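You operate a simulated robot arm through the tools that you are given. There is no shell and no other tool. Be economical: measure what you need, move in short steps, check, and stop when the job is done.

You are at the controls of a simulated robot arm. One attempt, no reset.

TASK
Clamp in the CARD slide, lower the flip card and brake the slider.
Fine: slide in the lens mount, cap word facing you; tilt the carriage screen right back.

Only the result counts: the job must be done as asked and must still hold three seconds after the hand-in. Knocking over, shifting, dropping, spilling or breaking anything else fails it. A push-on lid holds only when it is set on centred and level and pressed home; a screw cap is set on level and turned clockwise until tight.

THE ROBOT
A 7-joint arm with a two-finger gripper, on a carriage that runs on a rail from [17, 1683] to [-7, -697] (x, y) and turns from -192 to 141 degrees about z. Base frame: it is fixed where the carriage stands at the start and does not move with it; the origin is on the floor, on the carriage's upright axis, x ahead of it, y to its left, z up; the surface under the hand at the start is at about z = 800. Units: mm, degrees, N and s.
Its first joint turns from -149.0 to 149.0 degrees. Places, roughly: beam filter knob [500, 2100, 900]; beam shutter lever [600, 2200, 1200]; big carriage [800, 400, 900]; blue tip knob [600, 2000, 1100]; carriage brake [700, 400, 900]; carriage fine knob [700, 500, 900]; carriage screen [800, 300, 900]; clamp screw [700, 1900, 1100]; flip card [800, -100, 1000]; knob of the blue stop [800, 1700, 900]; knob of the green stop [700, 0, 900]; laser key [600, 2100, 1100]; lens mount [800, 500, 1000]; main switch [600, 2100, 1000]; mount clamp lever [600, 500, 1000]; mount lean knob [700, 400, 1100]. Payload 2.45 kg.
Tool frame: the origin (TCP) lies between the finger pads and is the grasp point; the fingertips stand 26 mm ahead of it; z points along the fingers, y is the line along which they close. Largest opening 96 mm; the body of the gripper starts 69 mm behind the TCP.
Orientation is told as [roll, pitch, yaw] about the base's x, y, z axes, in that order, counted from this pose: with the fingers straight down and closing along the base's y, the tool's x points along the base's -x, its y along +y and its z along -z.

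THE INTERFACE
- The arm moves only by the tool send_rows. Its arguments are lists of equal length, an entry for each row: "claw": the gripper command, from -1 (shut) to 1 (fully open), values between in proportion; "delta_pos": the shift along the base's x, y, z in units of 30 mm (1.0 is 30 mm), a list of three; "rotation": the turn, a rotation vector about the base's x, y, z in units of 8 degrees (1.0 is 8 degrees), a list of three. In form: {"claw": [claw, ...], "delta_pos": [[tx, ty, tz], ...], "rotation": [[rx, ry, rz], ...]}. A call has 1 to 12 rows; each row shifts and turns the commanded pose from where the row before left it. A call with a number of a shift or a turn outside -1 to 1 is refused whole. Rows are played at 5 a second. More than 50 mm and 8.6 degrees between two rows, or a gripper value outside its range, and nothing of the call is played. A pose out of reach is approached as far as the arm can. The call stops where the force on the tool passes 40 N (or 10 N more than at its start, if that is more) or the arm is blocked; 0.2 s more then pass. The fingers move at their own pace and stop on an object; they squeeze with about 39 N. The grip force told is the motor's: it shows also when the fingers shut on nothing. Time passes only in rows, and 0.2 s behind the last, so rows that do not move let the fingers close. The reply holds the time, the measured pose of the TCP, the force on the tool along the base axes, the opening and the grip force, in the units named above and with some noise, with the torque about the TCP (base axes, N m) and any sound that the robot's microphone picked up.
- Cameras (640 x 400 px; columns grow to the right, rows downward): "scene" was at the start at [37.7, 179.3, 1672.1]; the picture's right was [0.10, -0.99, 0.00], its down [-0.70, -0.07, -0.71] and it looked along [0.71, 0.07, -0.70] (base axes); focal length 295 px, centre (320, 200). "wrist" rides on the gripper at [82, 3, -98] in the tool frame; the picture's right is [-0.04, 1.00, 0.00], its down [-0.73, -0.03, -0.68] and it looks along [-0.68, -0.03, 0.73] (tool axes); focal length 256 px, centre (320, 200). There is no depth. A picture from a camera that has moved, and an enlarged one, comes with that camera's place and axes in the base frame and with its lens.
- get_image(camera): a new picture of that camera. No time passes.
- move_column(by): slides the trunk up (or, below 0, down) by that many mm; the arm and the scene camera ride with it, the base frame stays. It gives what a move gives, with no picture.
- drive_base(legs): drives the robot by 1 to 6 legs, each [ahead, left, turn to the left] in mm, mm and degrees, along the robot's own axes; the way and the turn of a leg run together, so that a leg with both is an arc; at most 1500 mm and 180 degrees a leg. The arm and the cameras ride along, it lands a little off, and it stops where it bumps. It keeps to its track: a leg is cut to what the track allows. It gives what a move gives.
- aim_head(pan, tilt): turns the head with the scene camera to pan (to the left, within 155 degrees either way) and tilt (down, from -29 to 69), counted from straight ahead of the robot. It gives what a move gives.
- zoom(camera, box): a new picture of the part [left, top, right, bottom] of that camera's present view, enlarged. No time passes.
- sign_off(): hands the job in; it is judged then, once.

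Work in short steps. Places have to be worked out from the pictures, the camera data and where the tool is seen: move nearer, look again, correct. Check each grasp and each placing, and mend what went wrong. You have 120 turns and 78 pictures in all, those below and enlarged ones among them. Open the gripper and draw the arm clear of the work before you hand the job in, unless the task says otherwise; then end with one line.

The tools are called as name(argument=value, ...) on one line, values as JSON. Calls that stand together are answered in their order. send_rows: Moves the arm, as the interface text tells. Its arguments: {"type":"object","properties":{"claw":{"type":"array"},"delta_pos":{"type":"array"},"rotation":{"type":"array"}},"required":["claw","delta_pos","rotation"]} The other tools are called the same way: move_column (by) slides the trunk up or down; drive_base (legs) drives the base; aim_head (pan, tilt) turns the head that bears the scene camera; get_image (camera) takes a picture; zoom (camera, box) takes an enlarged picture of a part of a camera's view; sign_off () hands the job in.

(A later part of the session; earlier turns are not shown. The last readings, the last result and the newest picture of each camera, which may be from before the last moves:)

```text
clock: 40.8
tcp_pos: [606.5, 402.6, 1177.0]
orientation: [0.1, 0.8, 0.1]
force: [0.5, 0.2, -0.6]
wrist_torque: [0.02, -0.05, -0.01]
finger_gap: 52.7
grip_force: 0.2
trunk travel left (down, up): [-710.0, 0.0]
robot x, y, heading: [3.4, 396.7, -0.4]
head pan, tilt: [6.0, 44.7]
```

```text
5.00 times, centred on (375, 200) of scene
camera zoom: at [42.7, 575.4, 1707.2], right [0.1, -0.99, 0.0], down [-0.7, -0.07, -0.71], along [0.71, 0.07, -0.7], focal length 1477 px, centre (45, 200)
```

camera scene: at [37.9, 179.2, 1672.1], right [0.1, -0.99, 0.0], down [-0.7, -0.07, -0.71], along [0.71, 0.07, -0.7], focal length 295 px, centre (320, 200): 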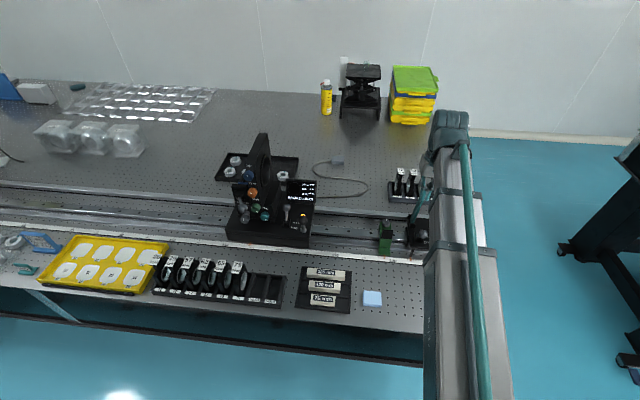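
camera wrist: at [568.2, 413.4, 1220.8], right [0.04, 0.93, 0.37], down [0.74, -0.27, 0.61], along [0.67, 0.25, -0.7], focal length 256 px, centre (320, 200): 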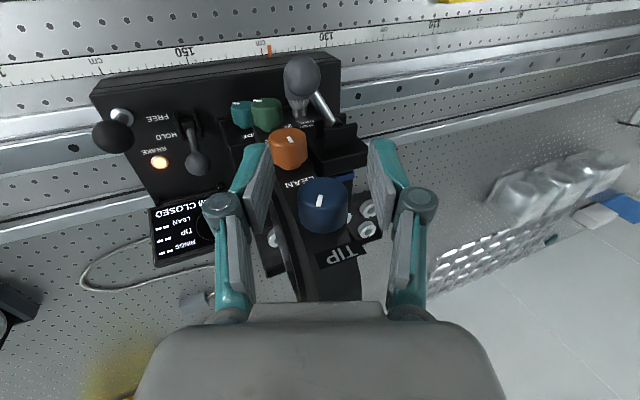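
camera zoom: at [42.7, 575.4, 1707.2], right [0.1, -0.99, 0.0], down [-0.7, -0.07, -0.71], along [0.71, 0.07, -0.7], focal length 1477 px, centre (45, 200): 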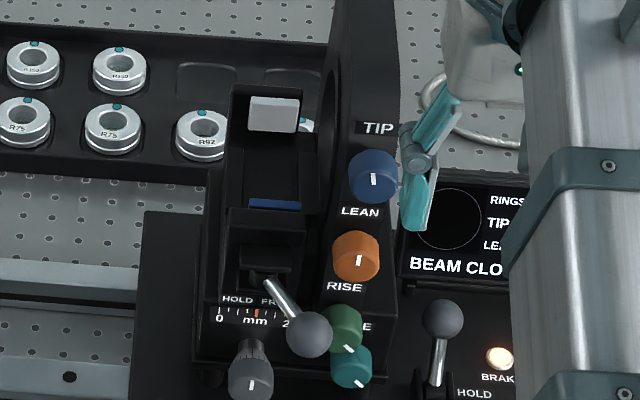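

The mark is about vertical again. For a precise comparison, return to the earlier viewing pose and take the same zoom.

send_rows(claw=[0.1, -1, -1], delta_pos=[[-0.6, -0.8, 0.1], [-0.6, -0.8, 0.1], [-0.6, -0.6, 0.12]], rotation=[[0, 0, 0], [0, 0, 0], [0, 0, 0]])

zoom(camera="wrist", box=[340, 100, 500, 280])

```text
clock: 41.6
tcp_pos: [549.4, 338.5, 1187.0]
orientation: [0.0, 0.8, 0.0]
force: [0.8, 0.9, -0.3]
wrist_torque: [0.03, -0.02, 0.01]
finger_gap: 0.0
grip_force: 28.2
trunk travel left (down, up): [-710.0, 0.0]
robot x, y, heading: [0.4, 394.5, -0.1]
head pan, tilt: [6.0, 44.7]
```

```text
2.22 times, centred on (420, 190) of wrist
camera zoom: at [468.2, 340.7, 1285.6], right [0.04, 1.0, 0.0], down [0.74, -0.03, 0.67], along [0.67, -0.03, -0.74], focal length 569 px, centre (98, 222)
```

zoom: 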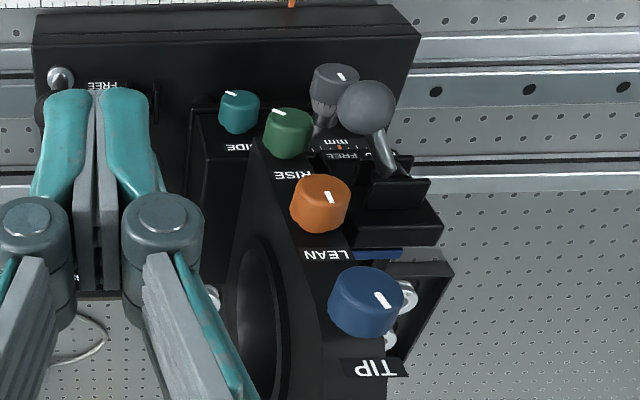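

Both views suggest ~10° overshoot. I'll go back and turn it +10° the same way.

send_rows(claw=[-1, 0.1, 0.1, 0.1, 0.1, 0.1, 0.1, 0.1, 0.1], delta_pos=[[0.475, 0.93, -0.06], [0.475, 0.93, -0.06], [0.475, 0.93, -0.06], [0.475, 0.93, -0.06], [0.86, 0, 0], [0.86, 0, 0], [0, 0, -0.6], [0, 0, -0.6], [0, 0, -0.55]], rotation=[[-0.3, 0, 0], [-0.3, 0, 0], [0, 0, 0], [0, 0, 0], [0, 0, 0], [0, 0, 0], [0, 0, 0], [0, 0, 0], [0, 0, 0]])

send_rows(claw=[-0.3, -0.6, -1, -1, -1, -1, -1, 0.1, 0.1, 0.1, 0.1, 0.1], delta_pos=[[0, 0, 0], [0, 0, 0], [0, 0, 0], [0, 0, 0], [0, 0, 0], [0, 0, 0], [0, 0, 0], [0, 0, 0], [0, 0, 0], [0, 0, 0.6], [0, 0, 0.6], [0, 0, 0.55]], rotation=[[0, 0, 0], [0, 0, 0], [0, 0, 0], [0, 0, 0], [0.6, 0, 0], [0.65, 0, 0], [0, 0, 0], [0, 0, 0], [0, 0, 0], [0, 0, 0], [0, 0, 0], [0, 0, 0]])

```text
clock: 43.6
tcp_pos: [660.4, 447.0, 1127.2]
orientation: [-4.8, 0.8, 0.1]
force: [-0.1, 0.2, 0.0]
wrist_torque: [-0.02, 0.0, -0.01]
finger_gap: 52.8
grip_force: 0.1
trunk travel left (down, up): [-710.0, 0.0]
robot x, y, heading: [2.7, 398.6, -0.3]
head pan, tilt: [6.0, 44.7]
```

```text
clock: 46.2
tcp_pos: [657.4, 449.0, 1178.6]
orientation: [5.1, 0.8, 0.1]
force: [0.4, 0.7, -0.2]
wrist_torque: [0.01, 0.0, -0.03]
finger_gap: 52.8
grip_force: 0.1
trunk travel left (down, up): [-710.0, 0.0]
robot x, y, heading: [5.7, 398.2, -0.2]
head pan, tilt: [6.0, 44.7]
```

Back off and view the holder from y≈515, and check the knob in the scene view.

send_rows(claw=[0.1, 0.1, -1, -1, -1], delta_pos=[[-0.9, 0, 0], [-0.9, 0, 0], [0, 0.8, 0], [0, 0.8, 0], [0, 0.6, 0]], rotation=[[-0.3, 0, 0], [-0.3, 0, 0], [0, 0, 0], [0, 0, 0], [0, 0, 0]])

zoom(camera="scene", box=[345, 160, 405, 240])

get_image(camera="wrist")

```text
clock: 47.4
tcp_pos: [604.4, 516.0, 1177.5]
orientation: [0.4, 0.7, 0.0]
force: [0.4, 0.3, 0.5]
wrist_torque: [0.01, 0.01, -0.03]
finger_gap: 0.1
grip_force: 28.9
trunk travel left (down, up): [-710.0, 0.0]
robot x, y, heading: [2.1, 396.3, -0.3]
head pan, tilt: [6.0, 44.7]
```

```text
5.00 times, centred on (375, 200) of scene
camera zoom: at [42.6, 576.4, 1707.1], right [0.1, -0.99, 0.0], down [-0.7, -0.07, -0.71], along [0.71, 0.07, -0.7], focal length 1477 px, centre (45, 200)
```

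zoom: 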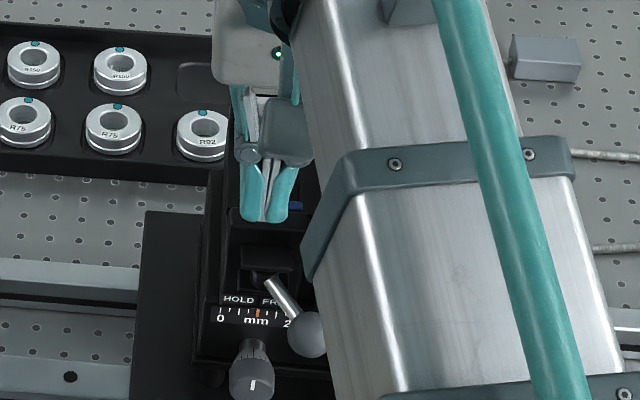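

```text
42 pictures are left
camera wrist: at [524.3, 518.0, 1277.3], right [0.04, 1.0, 0.01], down [0.74, -0.03, 0.67], along [0.67, -0.02, -0.74], focal length 256 px, centre (320, 200)
```

wrist: 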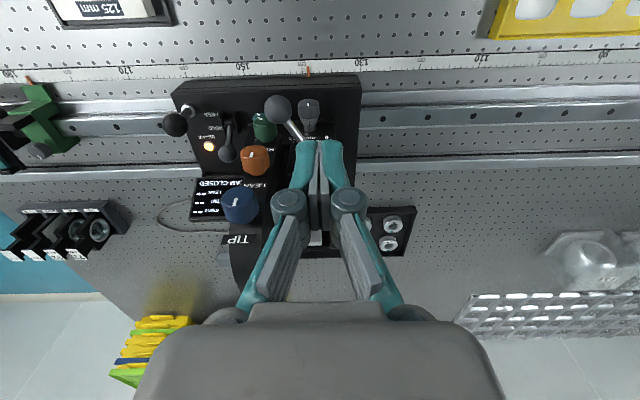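

Open the fingers so that the wrist camera sees the holder between them.

send_rows(claw=[1, 1, 1, 1], delta_pos=[[0, 0, 0], [0, -0.3, 0], [0, -0.2, 0], [0, 0, 0]], rotation=[[0, 0, 0], [0, 0, 0], [0, 0, 0], [0, 0, 0]])

zoom(camera="wrist", box=[220, 90, 420, 290])

```text
clock: 48.4
tcp_pos: [605.7, 500.5, 1178.9]
orientation: [0.3, 0.8, 0.1]
force: [-0.2, 0.1, -0.2]
wrist_torque: [-0.01, 0.01, 0.05]
finger_gap: 96.1
grip_force: 0.1
trunk travel left (down, up): [-710.0, 0.0]
robot x, y, heading: [6.5, 394.2, -0.1]
head pan, tilt: [6.0, 44.7]
```

```text
2.00 times, centred on (320, 190) of wrist
camera zoom: at [524.1, 502.0, 1277.9], right [0.04, 1.0, 0.01], down [0.74, -0.03, 0.67], along [0.67, -0.02, -0.74], focal length 512 px, centre (320, 220)
```

zoom: 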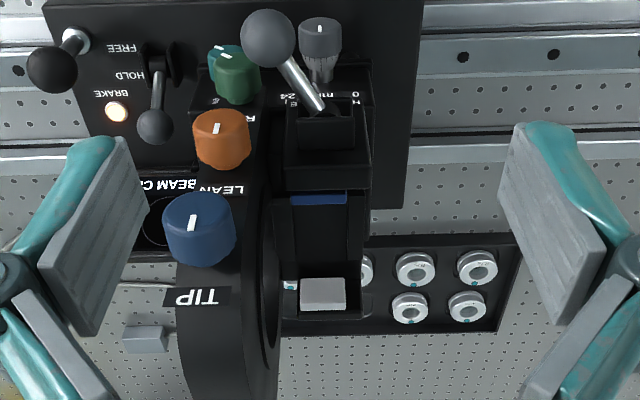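

Clear view: the holder channel runs x≈684–743, y≈481–512, with the near jaw (blue strip) at x≈683 and a white-topped rear block; the clamp lever points toward FREE. Now drive right to the rack and inspect the CARD slide.

drive_base(legs=[[0, -560, 0]])

send_rows(claw=[1, 1, 1, 1, 1, 1, 1, 1], delta_pos=[[0.9, -0.45, 0], [0.9, -0.45, 0], [0.9, -0.45, 0], [0.9, -0.45, 0], [0.9, -0.45, -0.4], [0.9, -0.4, -0.5], [0.9, -0.3, -0.5], [0.6, 0, -0.5]], rotation=[[0, 0, 0], [0, 0, 0], [0, 0, 0], [0, 0, 0], [0, 0, 0], [0, 0, 0], [0, 0, 0], [0, 0, 0]])

get_image(camera="wrist")

```text
clock: 51.6
tcp_pos: [598.4, -51.3, 1178.0]
orientation: [0.4, 0.8, 0.4]
force: [-0.2, 0.1, -0.3]
wrist_torque: [-0.01, -0.04, -0.01]
finger_gap: 96.1
grip_force: 0.0
trunk travel left (down, up): [-710.0, 0.0]
robot x, y, heading: [-1.3, -154.2, 0.0]
head pan, tilt: [6.0, 44.7]
```

```text
clock: 53.4
tcp_pos: [806.5, -140.2, 1120.1]
orientation: [0.4, 0.8, 0.4]
force: [-0.1, 0.5, -0.5]
wrist_torque: [0.0, -0.01, 0.0]
finger_gap: 96.0
grip_force: 0.1
trunk travel left (down, up): [-710.0, 0.0]
robot x, y, heading: [-3.1, -155.3, 0.2]
head pan, tilt: [6.0, 44.7]
```

```text
40 pictures are left
camera wrist: at [725.6, -138.5, 1220.3], right [0.03, 1.0, 0.01], down [0.74, -0.03, 0.67], along [0.67, -0.02, -0.74], focal length 256 px, centre (320, 200)
```

wrist: 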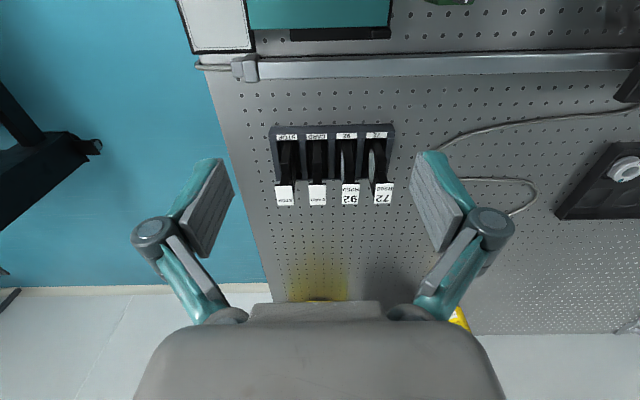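

CARD cap confirmed at ≈(983, -151, 924). Move nearer for a close look.

send_rows(claw=[1, 1, 1, 1, 1], delta_pos=[[0.7, -0.18, -0.6], [0.7, -0.18, -0.6], [0.7, 0, -0.6], [0.7, 0, -0.6], [0, 0, -0.4]], rotation=[[-0.05, -0.1, -0.05], [0, 0, 0], [0, 0, 0], [0, 0, 0], [0, 0, 0]])

zoom(camera="wrist", box=[230, 90, 410, 230])

```text
clock: 54.6
tcp_pos: [889.8, -150.8, 1036.0]
orientation: [0.0, 0.0, 0.0]
force: [0.4, -0.2, 0.0]
wrist_torque: [-0.01, 0.02, 0.0]
finger_gap: 95.7
grip_force: 0.1
trunk travel left (down, up): [-710.0, 0.0]
robot x, y, heading: [-2.0, -160.0, 0.4]
head pan, tilt: [6.0, 44.7]
```

```text
2.86 times, centred on (320, 160) of wrist
camera zoom: at [807.1, -148.9, 1135.1], right [0.04, 1.0, 0.0], down [0.73, -0.03, 0.68], along [0.68, -0.03, -0.73], focal length 731 px, centre (320, 314)
```

zoom: 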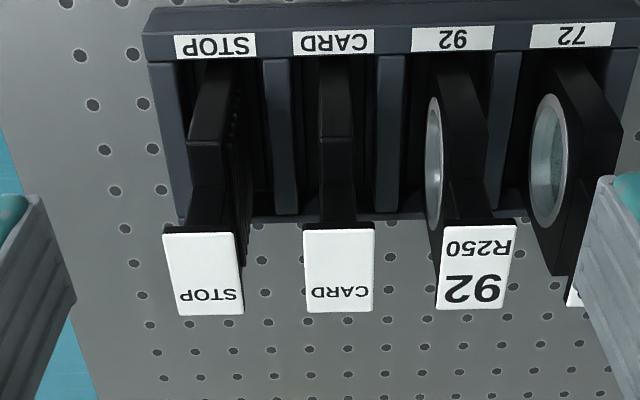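

Cap measures about 27 (y) × 40 (x) mm at (981, -150, 924), body ~13 thick. Because the ring stands beside the holder, I'll grip the cap's x-ends with the hand yawed −90° (camera away from the ring). Turn the hand and see whether x≈982 is reachable.

send_rows(claw=[1, 1, 1, 1, 1, 1, 1, 1, 1, 1, 1, 1], delta_pos=[[0, 0, 0], [0, 0, 0], [0, 0, 0], [0, 0, 0], [0, 0, 0], [0, 0, 0], [0.3, 0, 0], [0.5, 0, 0], [0.5, 0, 0], [0.6, 0, 0], [0.6, 0, 0], [0.5, 0, 0]], rotation=[[0, 0, -1], [0, 0, -1], [0, 0, -1], [0, 0, -1], [0, 0, -1], [0, 0, -1], [0, 0, -1], [0, 0, -1], [0, 0, -1], [0, 0, -1], [0, 0, -1], [0, 0, -0.25]])

get_image(camera="wrist")

```text
clock: 57.2
tcp_pos: [979.2, -152.7, 1037.8]
orientation: [0.0, -0.1, -90.2]
force: [0.4, -0.3, 0.3]
wrist_torque: [0.0, -0.01, -0.02]
finger_gap: 96.2
grip_force: 0.1
trunk travel left (down, up): [-710.0, 0.0]
robot x, y, heading: [-4.3, -157.6, 0.0]
head pan, tilt: [6.0, 44.7]
```

```text
38 pictures are left
camera wrist: at [982.6, -71.5, 1135.8], right [1.0, -0.04, 0.0], down [-0.03, -0.73, 0.68], along [-0.03, -0.68, -0.73], focal length 256 px, centre (320, 200)
```

wrist: 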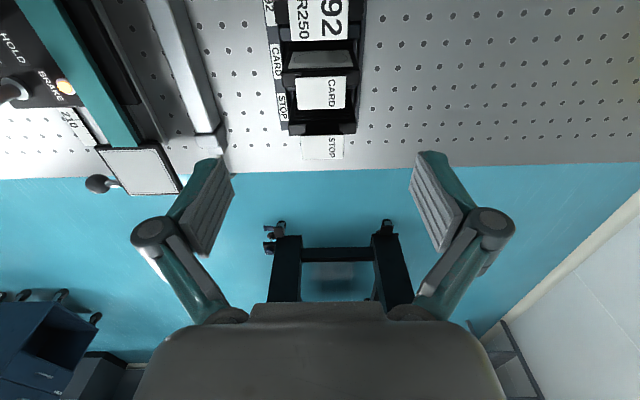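

Reachable. Zoom in on the CARD slide from this side.

zoom(camera="wrist", box=[260, 20, 390, 150])

```text
3.08 times, centred on (325, 85) of wrist
camera zoom: at [982.6, -71.5, 1135.8], right [1.0, -0.04, 0.0], down [-0.03, -0.73, 0.68], along [-0.03, -0.68, -0.73], focal length 788 px, centre (305, 554)
```

zoom: 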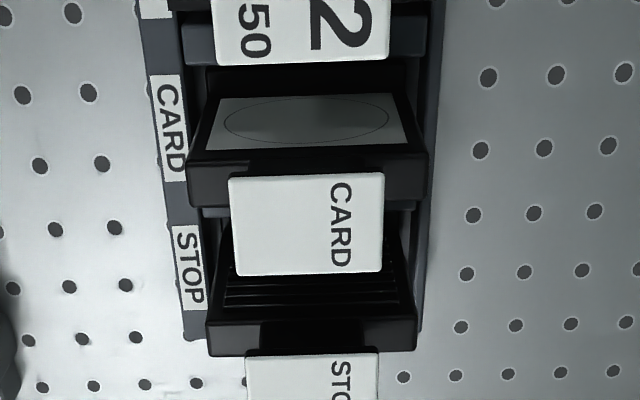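

Body is ~72 mm wide (x) with flat top at z≈896 and a neck to the cap at 921–924. I'll descend to TCP z≈931 and close on the cap's ends.

send_rows(claw=[1, 1, 1, 1, 0.4, 0, -0.3, -1, -1, -1], delta_pos=[[0, 0.07, -1], [0, 0, -1], [0, 0, -1], [0, 0, -0.52], [0, 0, 0], [0, 0, 0], [0, 0, 0], [0, 0, 0], [0, 0, 0], [0, 0, 0]], rotation=[[0, 0, 0], [0, 0, 0], [0, 0, 0], [0, 0, 0], [0, 0, 0], [0, 0, 0], [0, 0, 0], [0, 0, 0], [0, 0, 0], [0, 0, 0]])

get_image(camera="wrist")

```text
clock: 59.4
tcp_pos: [978.9, -149.1, 932.7]
orientation: [0.0, 0.0, -90.0]
force: [1.0, 0.9, 2.0]
wrist_torque: [0.03, -0.01, 0.0]
finger_gap: 38.6
grip_force: 38.8
trunk travel left (down, up): [-710.0, 0.0]
robot x, y, heading: [-3.0, -160.4, -0.2]
head pan, tilt: [6.0, 44.7]
```

```text
36 pictures are left
camera wrist: at [981.1, -68.3, 1030.6], right [1.0, -0.04, 0.0], down [-0.03, -0.73, 0.68], along [-0.03, -0.68, -0.73], focal length 256 px, centre (320, 200)
```

wrist: 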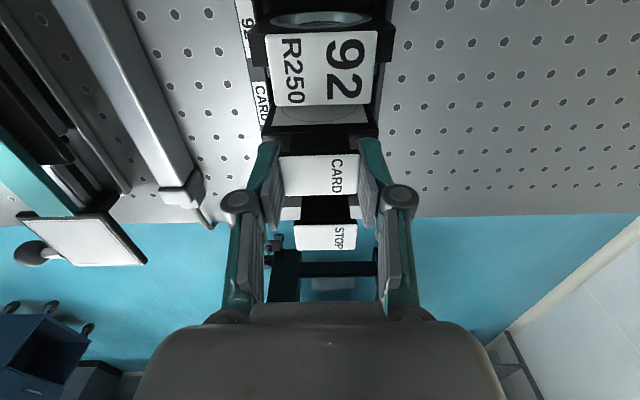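

Cap gripped (38.6 mm). Lift straight up.

send_rows(claw=[-1, -1, -1, -1, -1, -1, -1], delta_pos=[[0, 0, 0.5], [0, 0, 0.9], [0, 0, 0.9], [0, 0, 0.9], [0, 0, 0.9], [0, 0, 0.9], [0, 0, 0.7]], rotation=[[0, 0, 0], [0, 0, 0], [0, 0, 0], [0, 0, 0], [0, 0, 0], [0, 0, 0], [0, 0, 0]])

get_image(camera="wrist")

```text
clock: 61.0
tcp_pos: [977.7, -149.8, 1103.8]
orientation: [0.1, 0.1, -90.0]
force: [-0.1, 0.7, -1.9]
wrist_torque: [-0.01, -0.01, -0.02]
finger_gap: 38.5
grip_force: 39.2
trunk travel left (down, up): [-710.0, 0.0]
robot x, y, heading: [-5.0, -159.5, 0.2]
head pan, tilt: [6.0, 44.7]
```

```text
35 pictures are left
camera wrist: at [980.4, -69.0, 1202.5], right [1.0, -0.04, 0.0], down [-0.03, -0.73, 0.68], along [-0.03, -0.68, -0.73], focal length 256 px, centre (320, 200)
```

wrist: 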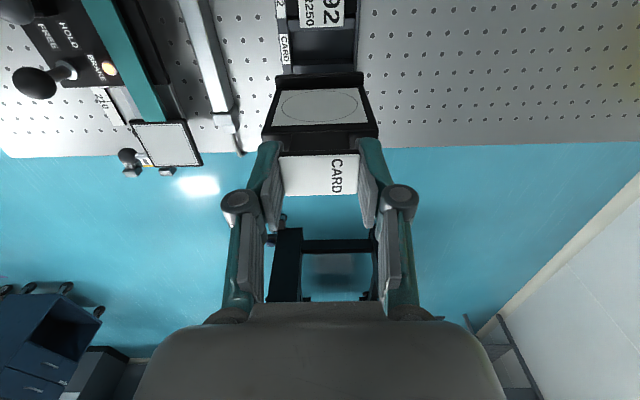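

Slide is out and hangs straight. Now retract to x≈700 while rising, to learn the height I can reach.

send_rows(claw=[-1, -1, -1, -1, -1, -1, -1, -1, -1, -1, -1], delta_pos=[[-0.9, 0, 0.5], [-0.9, 0, 0.5], [-0.9, 0, 0.5], [-0.9, 0, 0.5], [-0.9, 0, 0.5], [-0.9, 0, 0.5], [-0.9, 0, 0.5], [-0.9, 0, 0.5], [-0.9, 0, 0.2], [-0.9, 0, 0], [-0.5, 0, 0]], rotation=[[0, 0, 0], [0, 0, 0], [0, 0, 0], [0, 0, 0], [0, 0, 0], [0, 0, 0], [0, 0, 0], [0, 0, 0], [0, 0, 0], [0, 0, 0], [0, 0, 0]])

```text
clock: 63.4
tcp_pos: [694.0, -149.7, 1227.5]
orientation: [0.0, 0.0, -89.9]
force: [-0.2, -0.7, -2.5]
wrist_torque: [0.0, 0.03, 0.0]
finger_gap: 38.8
grip_force: 38.9
trunk travel left (down, up): [-710.0, 0.0]
robot x, y, heading: [-4.7, -157.3, 0.4]
head pan, tilt: [6.0, 44.7]
```

Height is fine; try higher still.

send_rows(claw=[-1, -1, -1, -1, -1], delta_pos=[[0, 0, 0.7], [0, 0, 0.7], [0, 0, 0.7], [-0.9, 0, 0], [-0.9, 0, 0]], rotation=[[0, 0, 0], [0, 0, 0], [0, 0, 0], [0, 0, 0], [0, 0, 0]])

```text
clock: 64.6
tcp_pos: [646.3, -149.1, 1274.9]
orientation: [0.5, 0.0, -90.1]
force: [-0.8, 0.9, -1.0]
wrist_torque: [-0.03, 0.0, -0.03]
finger_gap: 38.4
grip_force: 39.2
out of reach, approached as far as the arm can: row 4, 5
trunk travel left (down, up): [-710.0, 0.0]
robot x, y, heading: [-1.4, -154.5, -0.1]
head pan, tilt: [6.0, 44.7]
```

Good: z 1275 leaves the slide's bottom ≈1145. Drive left so that the scene camera stands in front of the holder.

drive_base(legs=[[0, 500, 0]])

get_image(camera="scene")

```text
clock: 67.6
tcp_pos: [653.0, 358.0, 1274.7]
orientation: [0.5, 0.1, -90.4]
force: [0.7, 0.7, -3.0]
wrist_torque: [0.0, -0.01, -0.01]
finger_gap: 38.7
grip_force: 38.6
trunk travel left (down, up): [-710.0, 0.0]
robot x, y, heading: [2.6, 353.6, -0.6]
head pan, tilt: [6.0, 44.7]
```

```text
34 pictures are left
camera scene: at [42.5, 533.6, 1707.1], right [0.1, -1.0, 0.0], down [-0.7, -0.07, -0.71], along [0.71, 0.07, -0.7], focal length 295 px, centre (320, 200)
```

scene: 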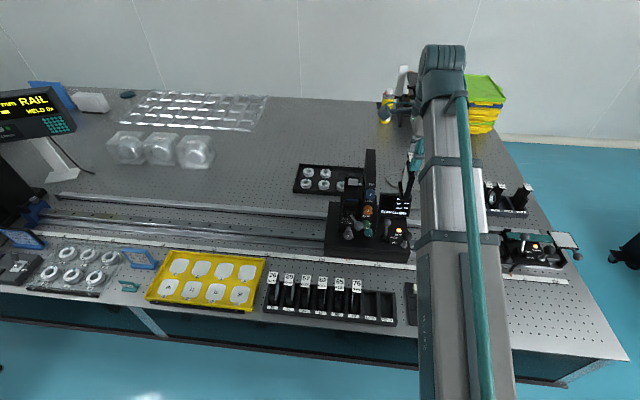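

I want a view from the +y side. Drive right 150 so the arm can swing left at x≈600 (in front of the knobs) while staying high.

drive_base(legs=[[0, -150, 0]])

send_rows(claw=[-1, -1, -1, -1, -1, -1, -1, -1, -1], delta_pos=[[0, 0.9, 0], [0, 0.9, 0], [0, 0.9, 0], [-0.3, 0.9, 0], [-0.4, 0.9, 0], [-0.4, 0.9, 0], [-0.4, 0.9, 0], [-0.2, 0.4, 0], [0, 0, 0]], rotation=[[0, 0, 0], [0, 0, 0], [0, 0, 0], [0, 0, 0], [0, 0, 0], [0, 0, 0], [0, 0, 0], [0, 0, 0], [0, 0, 0]])

```text
clock: 69.0
tcp_pos: [651.7, 208.6, 1273.8]
orientation: [0.4, 0.1, -90.3]
force: [0.8, 0.4, -1.3]
wrist_torque: [0.05, 0.02, 0.01]
finger_gap: 38.7
grip_force: 38.6
trunk travel left (down, up): [-710.0, 0.0]
robot x, y, heading: [2.8, 204.9, -0.4]
head pan, tilt: [6.0, 44.7]
```

```text
clock: 71.0
tcp_pos: [601.3, 410.9, 1272.6]
orientation: [0.8, 0.1, -90.3]
force: [0.2, 0.1, -2.2]
wrist_torque: [0.03, -0.04, -0.01]
finger_gap: 38.6
grip_force: 39.1
trunk travel left (down, up): [-710.0, 0.0]
robot x, y, heading: [4.9, 203.0, -0.0]
head pan, tilt: [6.0, 44.7]
```

Good. Continue left to y≈560 at x≈600, then look.

send_rows(claw=[-1, -1, -1, -1, -1, -1], delta_pos=[[0, 0.9, 0], [0, 0.9, 0], [0, 0.9, 0], [0, 0.9, 0], [0, 0.9, 0], [0, 0.5, 0]], rotation=[[-0.1, 0, 0.04], [0, 0, 0], [0, 0, 0], [0, 0, 0], [0, 0, 0], [0, 0, 0]])

get_image(camera="wrist")

```text
clock: 72.4
tcp_pos: [599.2, 559.2, 1275.4]
orientation: [0.5, -0.7, -90.1]
force: [0.0, 0.2, -1.7]
wrist_torque: [-0.03, 0.02, -0.03]
finger_gap: 38.9
grip_force: 38.6
trunk travel left (down, up): [-710.0, 0.0]
robot x, y, heading: [3.5, 207.4, -0.2]
head pan, tilt: [6.0, 44.7]
```

```text
33 pictures are left
camera wrist: at [601.9, 642.5, 1372.5], right [1.0, -0.04, 0.01], down [-0.04, -0.72, 0.69], along [-0.02, -0.69, -0.72], focal length 256 px, centre (320, 200)
```

wrist: 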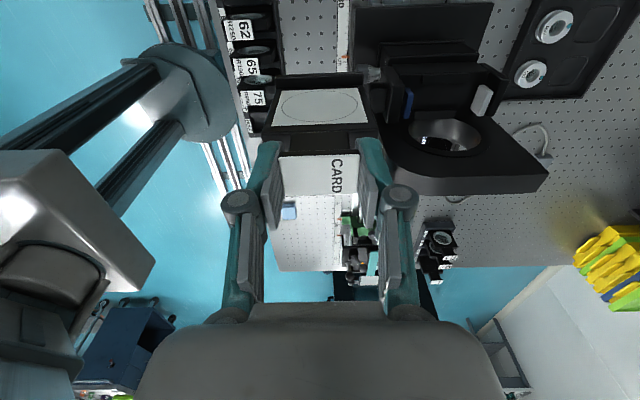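

Excellent view. Zoom on the holder.

zoom(camera="wrist", box=[350, 40, 510, 140])

```text
4.00 times, centred on (430, 90) of wrist
camera zoom: at [601.9, 642.5, 1372.5], right [1.0, -0.04, 0.01], down [-0.04, -0.72, 0.69], along [-0.02, -0.69, -0.72], focal length 1024 px, centre (-120, 640)
```

zoom: 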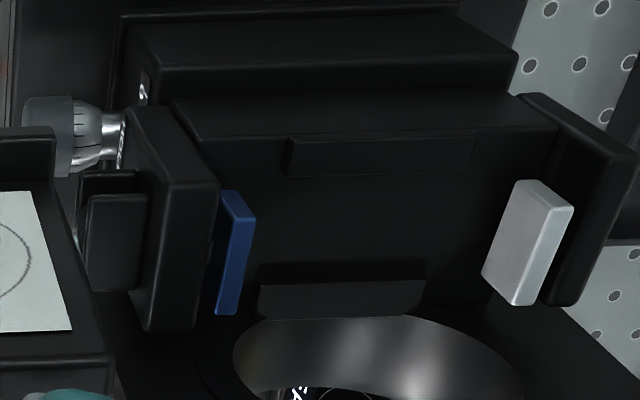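

Holder understood: a floor with two low guide lips, a near upright with the blue pad (x≈717) and a far upright with the white pad (x≈807); centre ≈ (763, 496), floor ≈1025. Move above it at height, from the +y side.

send_rows(claw=[-1, -1, -1, -1, -1, -1, -1, -1, -1], delta_pos=[[0.9, 0, 0], [0.9, 0, 0], [0.9, 0, 0], [0.9, 0, 0], [0.9, 0, 0], [0.95, 0, 0], [0, -0.7, 0], [0, -0.7, 0], [0, -0.7, 0]], rotation=[[-0.06, 0.08, 0], [0, 0, 0], [0, 0, 0], [0, 0, 0], [0, 0, 0], [0, 0, 0], [0, 0, 0], [0, 0, 0], [0, 0, 0]])

get_image(camera="wrist")

get_image(camera="scene")

```text
clock: 74.4
tcp_pos: [765.2, 495.9, 1275.9]
orientation: [-0.2, -1.3, -90.0]
force: [0.7, 0.7, -2.4]
wrist_torque: [0.02, 0.02, -0.02]
finger_gap: 38.9
grip_force: 39.0
trunk travel left (down, up): [-710.0, 0.0]
robot x, y, heading: [5.5, 203.6, -0.2]
head pan, tilt: [6.0, 44.7]
```

```text
31 pictures are left
camera wrist: at [768.3, 579.4, 1373.1], right [1.0, -0.04, 0.0], down [-0.03, -0.72, 0.69], along [-0.03, -0.69, -0.72], focal length 256 px, centre (320, 200)
```

wrist: 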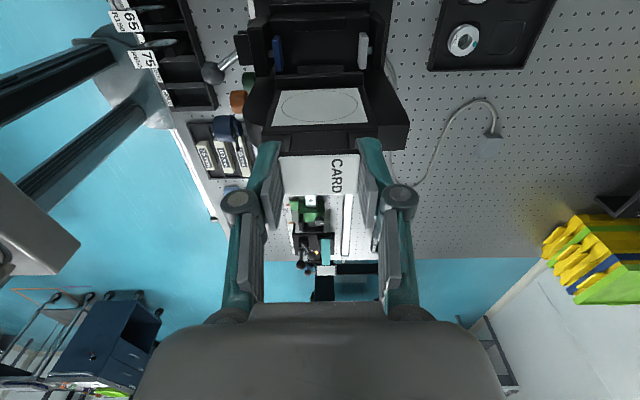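

```text
30 pictures are left
camera scene: at [40.6, 382.4, 1707.2], right [0.1, -0.99, 0.0], down [-0.7, -0.07, -0.71], along [0.71, 0.07, -0.7], focal length 295 px, centre (320, 200)
```

scene: 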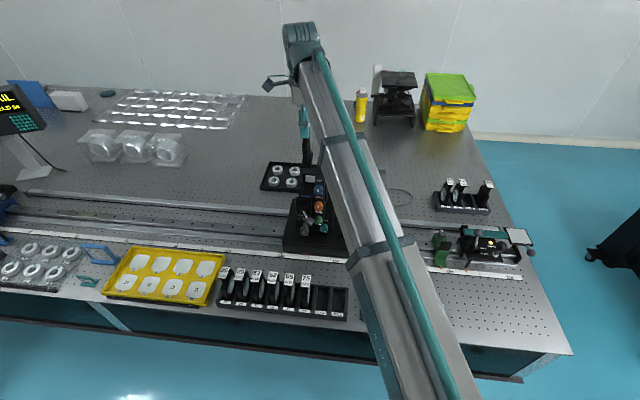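

Aligned within a couple of mm (pads centred at x≈765, y≈496). Descend to just above the pads, levelling the pitch.

send_rows(claw=[-1, -1, -1, -1, -1], delta_pos=[[0, 0, -0.6], [0, 0, -0.6], [0, 0, -0.6], [0, 0, -0.6], [0, 0, -0.3]], rotation=[[0, 0.08, 0], [0, 0.08, 0], [0, 0, 0], [0, 0, 0], [0, 0, 0]])

zoom(camera="wrist", box=[220, 0, 420, 200])

zoom(camera="scene", box=[270, 140, 350, 250])

```text
clock: 75.6
tcp_pos: [763.2, 497.5, 1193.3]
orientation: [-1.4, -1.2, -90.0]
force: [-0.1, -0.7, -1.5]
wrist_torque: [-0.04, 0.01, -0.01]
finger_gap: 38.8
grip_force: 38.4
trunk travel left (down, up): [-710.0, 0.0]
robot x, y, heading: [5.0, 206.9, -0.2]
head pan, tilt: [6.0, 44.7]
```

```text
2.00 times, centred on (320, 100) of wrist
camera zoom: at [768.1, 581.8, 1290.3], right [1.0, -0.04, -0.02], down [-0.01, -0.72, 0.7], along [-0.04, -0.69, -0.72], focal length 512 px, centre (320, 400)
```

zoom: 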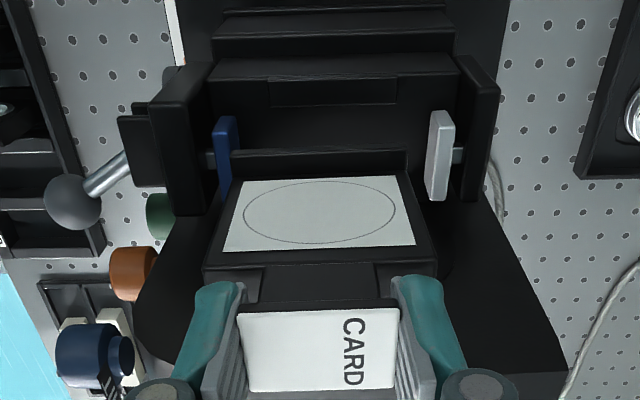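

```text
3.64 times, centred on (310, 195) of scene
camera zoom: at [40.6, 382.9, 1707.1], right [0.1, -0.99, 0.0], down [-0.7, -0.07, -0.71], along [0.71, 0.07, -0.7], focal length 1074 px, centre (356, 218)
```

zoom: 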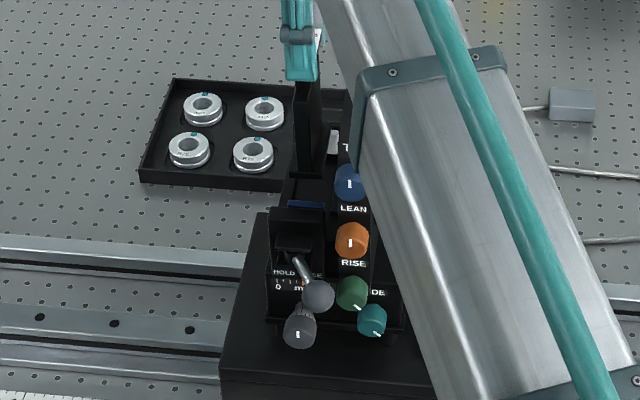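

Both views look well aligned: slide lies between the blue and white pads. Level the small tilts and lower slowly.

send_rows(claw=[-1, -1, -1, -1, -1], delta_pos=[[0.05, 0, 0], [0, 0, 0], [0, 0, -0.2], [0, 0, -0.2], [0, 0, -0.2]], rotation=[[0.08, -0.09, 0], [0.07, -0.08, 0], [0, 0, 0], [0, 0, 0], [0, 0, 0]])

zoom(camera="wrist", box=[220, 0, 420, 200])

```text
clock: 76.8
tcp_pos: [764.4, 498.1, 1176.3]
orientation: [-0.1, -0.1, -89.9]
force: [0.8, -0.3, -2.6]
wrist_torque: [0.04, 0.04, -0.05]
finger_gap: 38.8
grip_force: 39.6
trunk travel left (down, up): [-710.0, 0.0]
robot x, y, heading: [3.6, 203.4, -0.1]
head pan, tilt: [6.0, 44.7]
```

```text
2.00 times, centred on (320, 100) of wrist
camera zoom: at [767.7, 579.9, 1274.2], right [1.0, -0.04, 0.0], down [-0.03, -0.73, 0.68], along [-0.03, -0.68, -0.73], focal length 512 px, centre (320, 400)
```

zoom: 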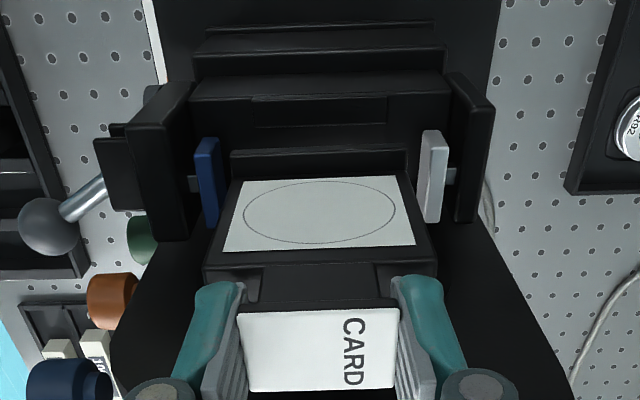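

Centred between the pads. Continue down gently until it seats.

send_rows(claw=[-1, -1, -1, -1, -1, -1], delta_pos=[[0.02, 0, -0.15], [0, 0, -0.12], [0, 0, -0.12], [0, 0, -0.1], [0, 0, -0.1], [0, 0, -0.1]], rotation=[[0, 0, 0], [0, 0, 0], [0, 0, 0], [0, 0, 0], [0, 0, 0], [0, 0, 0]])

zoom(camera="wrist", box=[220, 0, 420, 200])

```text
clock: 78.2
tcp_pos: [766.1, 498.0, 1155.5]
orientation: [-0.1, -0.1, -89.9]
force: [-0.6, 0.6, -2.0]
wrist_torque: [0.03, 0.0, 0.02]
finger_gap: 38.8
grip_force: 39.2
trunk travel left (down, up): [-710.0, 0.0]
robot x, y, heading: [4.8, 204.3, -0.1]
head pan, tilt: [6.0, 44.7]
```

```text
2.00 times, centred on (320, 100) of wrist
camera zoom: at [768.5, 579.3, 1253.0], right [1.0, -0.04, 0.0], down [-0.03, -0.73, 0.68], along [-0.03, -0.68, -0.73], focal length 512 px, centre (320, 400)
```

zoom: 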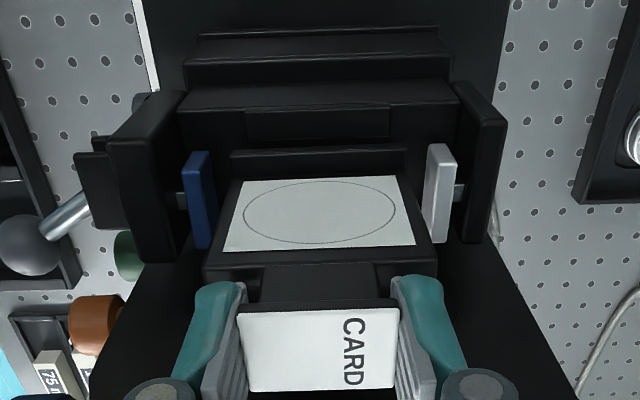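

No contact yet; continue down.

send_rows(claw=[-1, -1, -1, -1, -1, -1, -1], delta_pos=[[-0.03, -0.02, -0.12], [0, 0, -0.12], [0, 0, -0.12], [0, 0, -0.1], [0, 0, -0.1], [0, 0, -0.1], [0, 0, -0.1]], rotation=[[0, 0, 0], [0, 0, 0], [0, 0, 0], [0, 0, 0], [0, 0, 0], [0, 0, 0], [0, 0, 0]])

zoom(camera="wrist", box=[220, 0, 420, 200])

```text
clock: 79.8
tcp_pos: [763.6, 496.1, 1133.5]
orientation: [0.1, 0.0, -90.0]
force: [5.8, 1.5, 24.9]
wrist_torque: [0.05, -0.07, -0.01]
finger_gap: 38.2
grip_force: 39.1
trunk travel left (down, up): [-710.0, 0.0]
robot x, y, heading: [1.9, 205.0, -0.2]
head pan, tilt: [6.0, 44.7]
```

```text
2.00 times, centred on (320, 100) of wrist
camera zoom: at [766.8, 577.2, 1232.9], right [1.0, -0.04, 0.0], down [-0.03, -0.73, 0.68], along [-0.02, -0.68, -0.73], focal length 512 px, centre (320, 400)
```

zoom: 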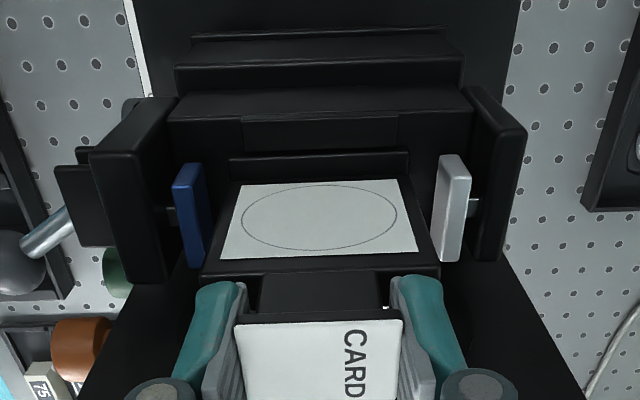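

Contact at TCP z≈1133 with ~25 N up. To confirm that it sits between the lips (not on them), I'll ease the load and nudge ±y, reading forces.

send_rows(claw=[-1, -1, -1], delta_pos=[[0, 0, 0.05], [0, 0.12, 0], [0, 0.12, 0]], rotation=[[0, 0, 0], [0, 0, 0], [0, 0, 0]])

send_rows(claw=[-1, -1, -1, -1], delta_pos=[[0, -0.12, 0], [0, -0.12, 0], [0, -0.12, 0], [0, -0.12, 0]], rotation=[[0, 0, 0], [0, 0, 0], [0, 0, 0], [0, 0, 0]])

```text
clock: 80.6
tcp_pos: [763.1, 499.5, 1135.3]
orientation: [-0.2, -0.1, -90.0]
force: [-3.1, -10.8, 8.9]
wrist_torque: [-1.03, 0.04, -0.22]
finger_gap: 38.8
grip_force: 39.5
trunk travel left (down, up): [-710.0, 0.0]
robot x, y, heading: [3.3, 204.3, 0.1]
head pan, tilt: [6.0, 44.7]
```

```text
clock: 81.6
tcp_pos: [764.6, 493.5, 1134.6]
orientation: [0.0, 0.2, -89.7]
force: [1.0, 9.2, 2.7]
wrist_torque: [1.17, 0.06, -0.26]
finger_gap: 38.6
grip_force: 38.8
trunk travel left (down, up): [-710.0, 0.0]
robot x, y, heading: [0.9, 204.7, -0.2]
head pan, tilt: [6.0, 44.7]
```

Resisted on both sides at ~100–125 mm below the TCP: the slide's foot is between the lips, centred at y≈496.5. Re-centre, press lightly, release and rise.

send_rows(claw=[-1, -1, -0.1, 0.1, 0.3, 0.3, 0.3, 0.3], delta_pos=[[0, 0.1, 0], [0, 0, -0.05], [0, 0, 0], [0, 0, 0], [0, 0, 0], [0, 0, 0.5], [0, 0, 0.8], [0, 0, 0.8]], rotation=[[0, 0, 0], [0, 0, 0], [0, 0, 0], [0, 0, 0], [0, 0, 0], [0, 0, 0], [0, 0, 0], [0, 0, 0]])

zoom(camera="wrist", box=[200, 0, 440, 200])

```text
clock: 83.4
tcp_pos: [762.8, 492.3, 1197.5]
orientation: [0.0, -0.1, -89.8]
force: [0.3, 0.4, 0.2]
wrist_torque: [0.01, -0.04, 0.0]
finger_gap: 62.5
grip_force: 0.1
trunk travel left (down, up): [-710.0, 0.0]
robot x, y, heading: [-2.1, 204.7, -0.3]
head pan, tilt: [6.0, 44.7]
```

```text
2.00 times, centred on (320, 100) of wrist
camera zoom: at [767.0, 574.6, 1294.7], right [1.0, -0.04, 0.0], down [-0.03, -0.73, 0.68], along [-0.03, -0.68, -0.73], focal length 512 px, centre (320, 400)
```

zoom: 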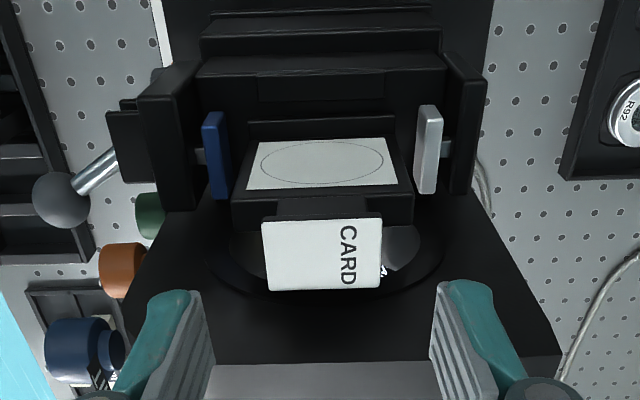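

The slide stands upright between the pads, word toward the robot. Now for the clamp lever: ball ≈ (628, 474, 1028), pivot ≈ (665, 499, 1040). Withdraw up and toward me, and turn the hand back to yaw 0 with fingers shut.

send_rows(claw=[0.3, 0.3, 0.3, 0.3, 0.3, 0.3, 0.3, 0.3], delta_pos=[[0, 0.1, 0.8], [0, 0.1, 0.6], [-0.9, 0, 0], [-0.9, 0, 0], [-0.9, 0, 0], [-0.9, 0, 0], [-0.9, 0, 0], [-0.9, 0, 0]], rotation=[[0, 0, 0], [0, 0, 0], [0, 0, 0], [0, 0, 0], [0, 0, 0], [0, 0, 0], [0, 0, 0], [0, 0, 0]])

send_rows(claw=[-1, -1, -1, -1, -1, -1, -1, -1, -1, -1, -1, -1], delta_pos=[[0, 0, -0.4], [0, 0, -0.4], [0, 0, -0.4], [0, 0, -0.4], [0, 0, -0.2], [0, 0, 0], [0, 0, 0], [0, 0, 0], [0, 0, 0], [0, 0, 0], [0, 0, 0], [0, 0, 0]], rotation=[[0, 0, 1], [0, 0, 1], [0, 0, 1], [0, 0, 1], [0, 0, 1], [0, 0, 1], [0, 0, 1], [0, 0, 1], [0, 0, 1], [0, 0, 1], [0, 0, 1], [0, 0, 0.25]])

get_image(camera="wrist")

```text
clock: 85.2
tcp_pos: [604.6, 499.5, 1239.9]
orientation: [-0.1, -0.1, -89.9]
force: [-0.4, 0.9, 0.3]
wrist_torque: [0.02, 0.01, -0.03]
finger_gap: 62.5
grip_force: 0.1
trunk travel left (down, up): [-710.0, 0.0]
robot x, y, heading: [-0.8, 205.9, -0.1]
head pan, tilt: [6.0, 44.7]
```

```text
clock: 87.8
tcp_pos: [603.7, 498.3, 1183.5]
orientation: [-0.1, 0.0, 0.3]
force: [-0.2, 0.2, 0.3]
wrist_torque: [0.01, 0.03, -0.02]
finger_gap: 0.0
grip_force: 29.0
trunk travel left (down, up): [-710.0, 0.0]
robot x, y, heading: [3.5, 204.9, 0.1]
head pan, tilt: [6.0, 44.7]
```

```text
23 pictures are left
camera wrist: at [521.0, 501.3, 1282.7], right [0.04, 1.0, 0.0], down [0.73, -0.03, 0.68], along [0.68, -0.03, -0.73], focal length 256 px, centre (320, 200)
```

wrist: 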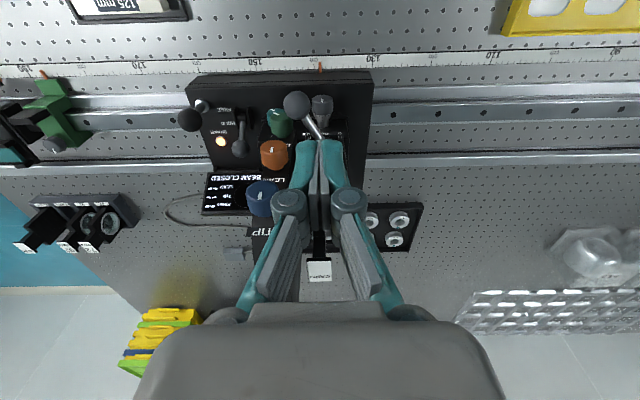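

Ball confirmed at ≈(626, 472, 1028). Go to its -y side (x 612, y 437) and down, then push +y.

send_rows(claw=[-1, -1, -1, -1, -1, -1, -1, -1], delta_pos=[[0, -0.8, 0], [0, -0.8, 0], [0.2, -0.43, -0.3], [0, 0, -0.9], [0, 0, -0.9], [0, 0, -0.9], [0, 0, -0.9], [0, 0, -0.9]], rotation=[[0, 0, 0], [0, 0, 0], [0, 0, 0], [0, 0, 0], [0, 0, 0], [0, 0, 0], [0, 0, 0], [0, 0, 0]])

zoom(camera="wrist", box=[240, 80, 440, 205])

```text
clock: 89.6
tcp_pos: [608.0, 439.1, 1040.6]
orientation: [-0.1, -0.1, 0.1]
force: [-1.4, -1.2, -2.1]
wrist_torque: [-0.02, -0.07, 0.03]
finger_gap: 0.1
grip_force: 28.4
trunk travel left (down, up): [-710.0, 0.0]
robot x, y, heading: [3.2, 204.3, -0.3]
head pan, tilt: [6.0, 44.7]
```

```text
3.20 times, centred on (340, 142) of wrist
camera zoom: at [524.5, 441.7, 1138.0], right [0.04, 1.0, 0.0], down [0.73, -0.03, 0.68], along [0.68, -0.03, -0.73], focal length 819 px, centre (256, 384)
```

zoom: 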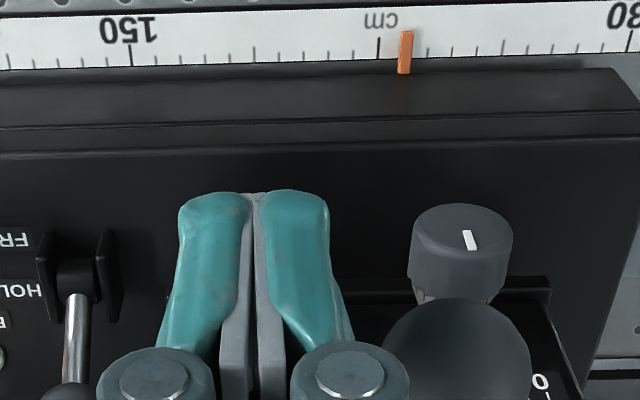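

Ball is just left of the fingers as expected. Push +y slowly.

send_rows(claw=[-1, -1, -1, -1, -1, -1, -1, -1, -1, -1], delta_pos=[[0.1, 0.2, -0.1], [0, 0.2, 0], [0, 0.2, 0], [0, 0.2, 0], [0, 0.2, 0], [0, 0.2, 0], [0, 0.2, 0], [0, 0.2, 0], [0, 0.2, 0], [0, 0.2, 0]], rotation=[[0, 0, 0], [0, 0, 0], [0, 0, 0], [0, 0, 0], [0, 0, 0], [0, 0, 0], [0, 0, 0], [0, 0, 0], [0, 0, 0], [0, 0, 0]])

get_image(camera="wrist")

```text
clock: 90.6
tcp_pos: [605.5, 455.7, 1037.0]
orientation: [-0.5, 0.7, 0.1]
force: [-10.4, -6.5, 2.1]
wrist_torque: [-0.03, 0.07, 0.04]
finger_gap: 0.0
grip_force: 29.3
trunk travel left (down, up): [-710.0, 0.0]
robot x, y, heading: [3.2, 203.6, -0.2]
head pan, tilt: [6.0, 44.7]
stopped in row 4: the force on the tool passed its limit at 43 N (the readings are from after the stop); the commanded pose is now the measured one
```

```text
21 pictures are left
camera wrist: at [524.6, 459.2, 1136.0], right [0.04, 1.0, -0.01], down [0.74, -0.02, 0.67], along [0.67, -0.03, -0.74], focal length 256 px, centre (320, 200)
```

wrist: 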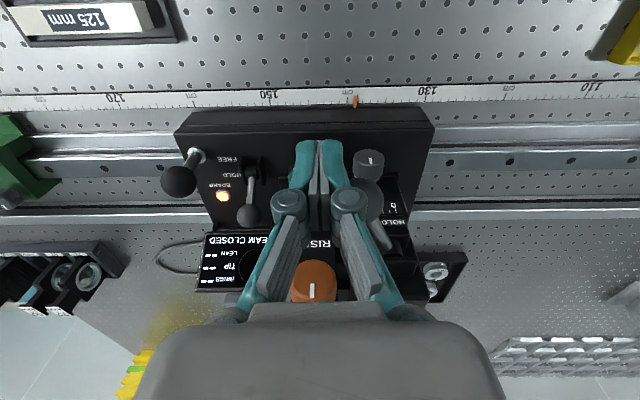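

Contact was on the ball's front-right quadrant (force toward −x). Back off slightly, shift +x 10 mm and push again more squarely.

send_rows(claw=[-1, -1, -1, -1, -1, -1, -1, -1, -1, -1, -1], delta_pos=[[0, -0.4, 0], [0.4, 0, 0], [0, 0.25, 0], [0, 0.12, 0], [0, 0.12, 0], [0, 0.12, 0], [0, 0.12, 0], [0, 0.12, 0], [0, 0.12, 0], [0, 0.12, 0], [0, 0.12, 0]], rotation=[[0, 0, 0], [0, 0, 0], [0, 0, 0], [0, 0, 0], [0, 0, 0], [0, 0, 0], [0, 0, 0], [0, 0, 0], [0, 0, 0], [0, 0, 0], [0, 0, 0]])

```text
clock: 91.1
tcp_pos: [604.2, 448.6, 1035.4]
orientation: [-0.4, 1.1, 0.6]
force: [-13.3, 1.2, 0.3]
wrist_torque: [-0.13, -1.21, -0.03]
finger_gap: 0.0
grip_force: 29.6
trunk travel left (down, up): [-710.0, 0.0]
robot x, y, heading: [-0.8, 207.6, -0.0]
head pan, tilt: [6.0, 44.7]
stopped in row 2: the force on the tool passed its limit at 49 N (the readings are from after the stop); the commanded pose is now the measured one
```

Contact was ~90 mm above the TCP: the hand touched the blue knob's face. I'll back off and pitch the hand −24° (leaning back toward the robot) so that it clears the knob.

send_rows(claw=[-1, -1, -1, -1, -1, -1, -1], delta_pos=[[-0.5, -0.2, 0], [-0.2, -0.2, 0], [0, 0, 0], [0, 0, 0.1], [0, 0, 0], [0.4, 0, 0], [0.5, 0.1, 0]], rotation=[[0.05, -0.7, -0.07], [0, -0.8, 0], [0, -0.8, 0], [0, -0.85, 0], [0, 0, 0], [0, 0, 0], [0, 0, 0]])

zoom(camera="scene", box=[270, 140, 390, 250])

```text
clock: 92.7
tcp_pos: [612.4, 440.7, 1038.0]
orientation: [0.0, -24.1, -0.1]
force: [-0.1, -0.3, -0.4]
wrist_torque: [0.03, -0.01, -0.02]
finger_gap: 0.0
grip_force: 28.7
trunk travel left (down, up): [-710.0, 0.0]
robot x, y, heading: [2.1, 203.4, 0.1]
head pan, tilt: [6.0, 44.7]
```

```text
3.64 times, centred on (330, 195) of scene
camera zoom: at [40.3, 383.1, 1707.1], right [0.1, -0.99, 0.0], down [-0.7, -0.07, -0.71], along [0.71, 0.07, -0.7], focal length 1074 px, centre (284, 218)
```

zoom: 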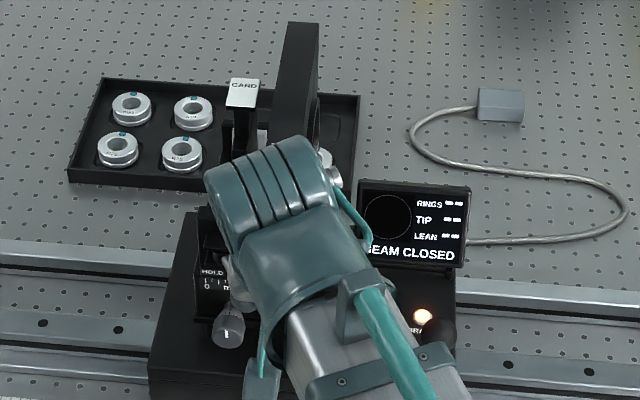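

The slide stands with its CARD cap toward me. Now push the ball +y slowly.

send_rows(claw=[-1, -1, -1, -1, -1, -1, -1, -1, -1, -1, -1, -1], delta_pos=[[0, 0.25, 0], [0, 0.15, 0], [0, 0.15, 0], [0, 0.15, 0], [0, 0.15, 0], [0, 0.15, 0], [0, 0.15, 0], [0, 0.15, 0], [0, 0.15, 0], [0, 0.15, 0], [0, 0.15, 0], [0, 0.15, 0]], rotation=[[0, 0, 0], [0, 0, 0], [0, 0, 0], [0, 0, 0], [0, 0, 0], [0, 0, 0], [0, 0, 0], [0, 0, 0], [0, 0, 0], [0, 0, 0], [0, 0, 0], [0, 0, 0]])

get_image(camera="wrist")

```text
clock: 95.3
tcp_pos: [613.5, 496.6, 1038.0]
orientation: [0.0, -24.1, -0.2]
force: [0.3, -0.4, -0.2]
wrist_torque: [0.03, 0.02, -0.03]
finger_gap: 0.0
grip_force: 28.8
trunk travel left (down, up): [-710.0, 0.0]
robot x, y, heading: [0.7, 202.1, -0.4]
head pan, tilt: [6.0, 44.7]
```

```text
19 pictures are left
camera wrist: at [498.7, 500.9, 1095.2], right [0.04, 1.0, 0.02], down [0.39, -0.03, 0.92], along [0.92, -0.03, -0.39], focal length 256 px, centre (320, 200)
```

wrist: 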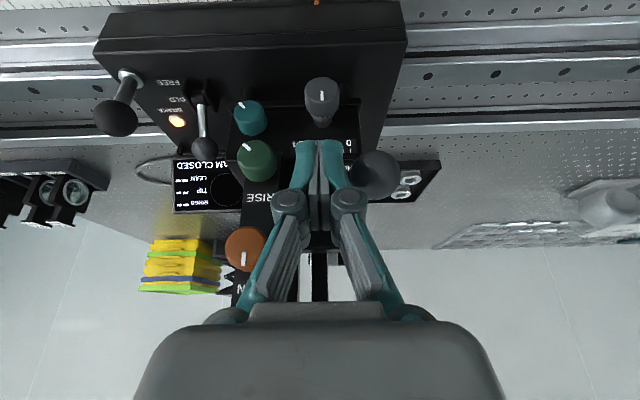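

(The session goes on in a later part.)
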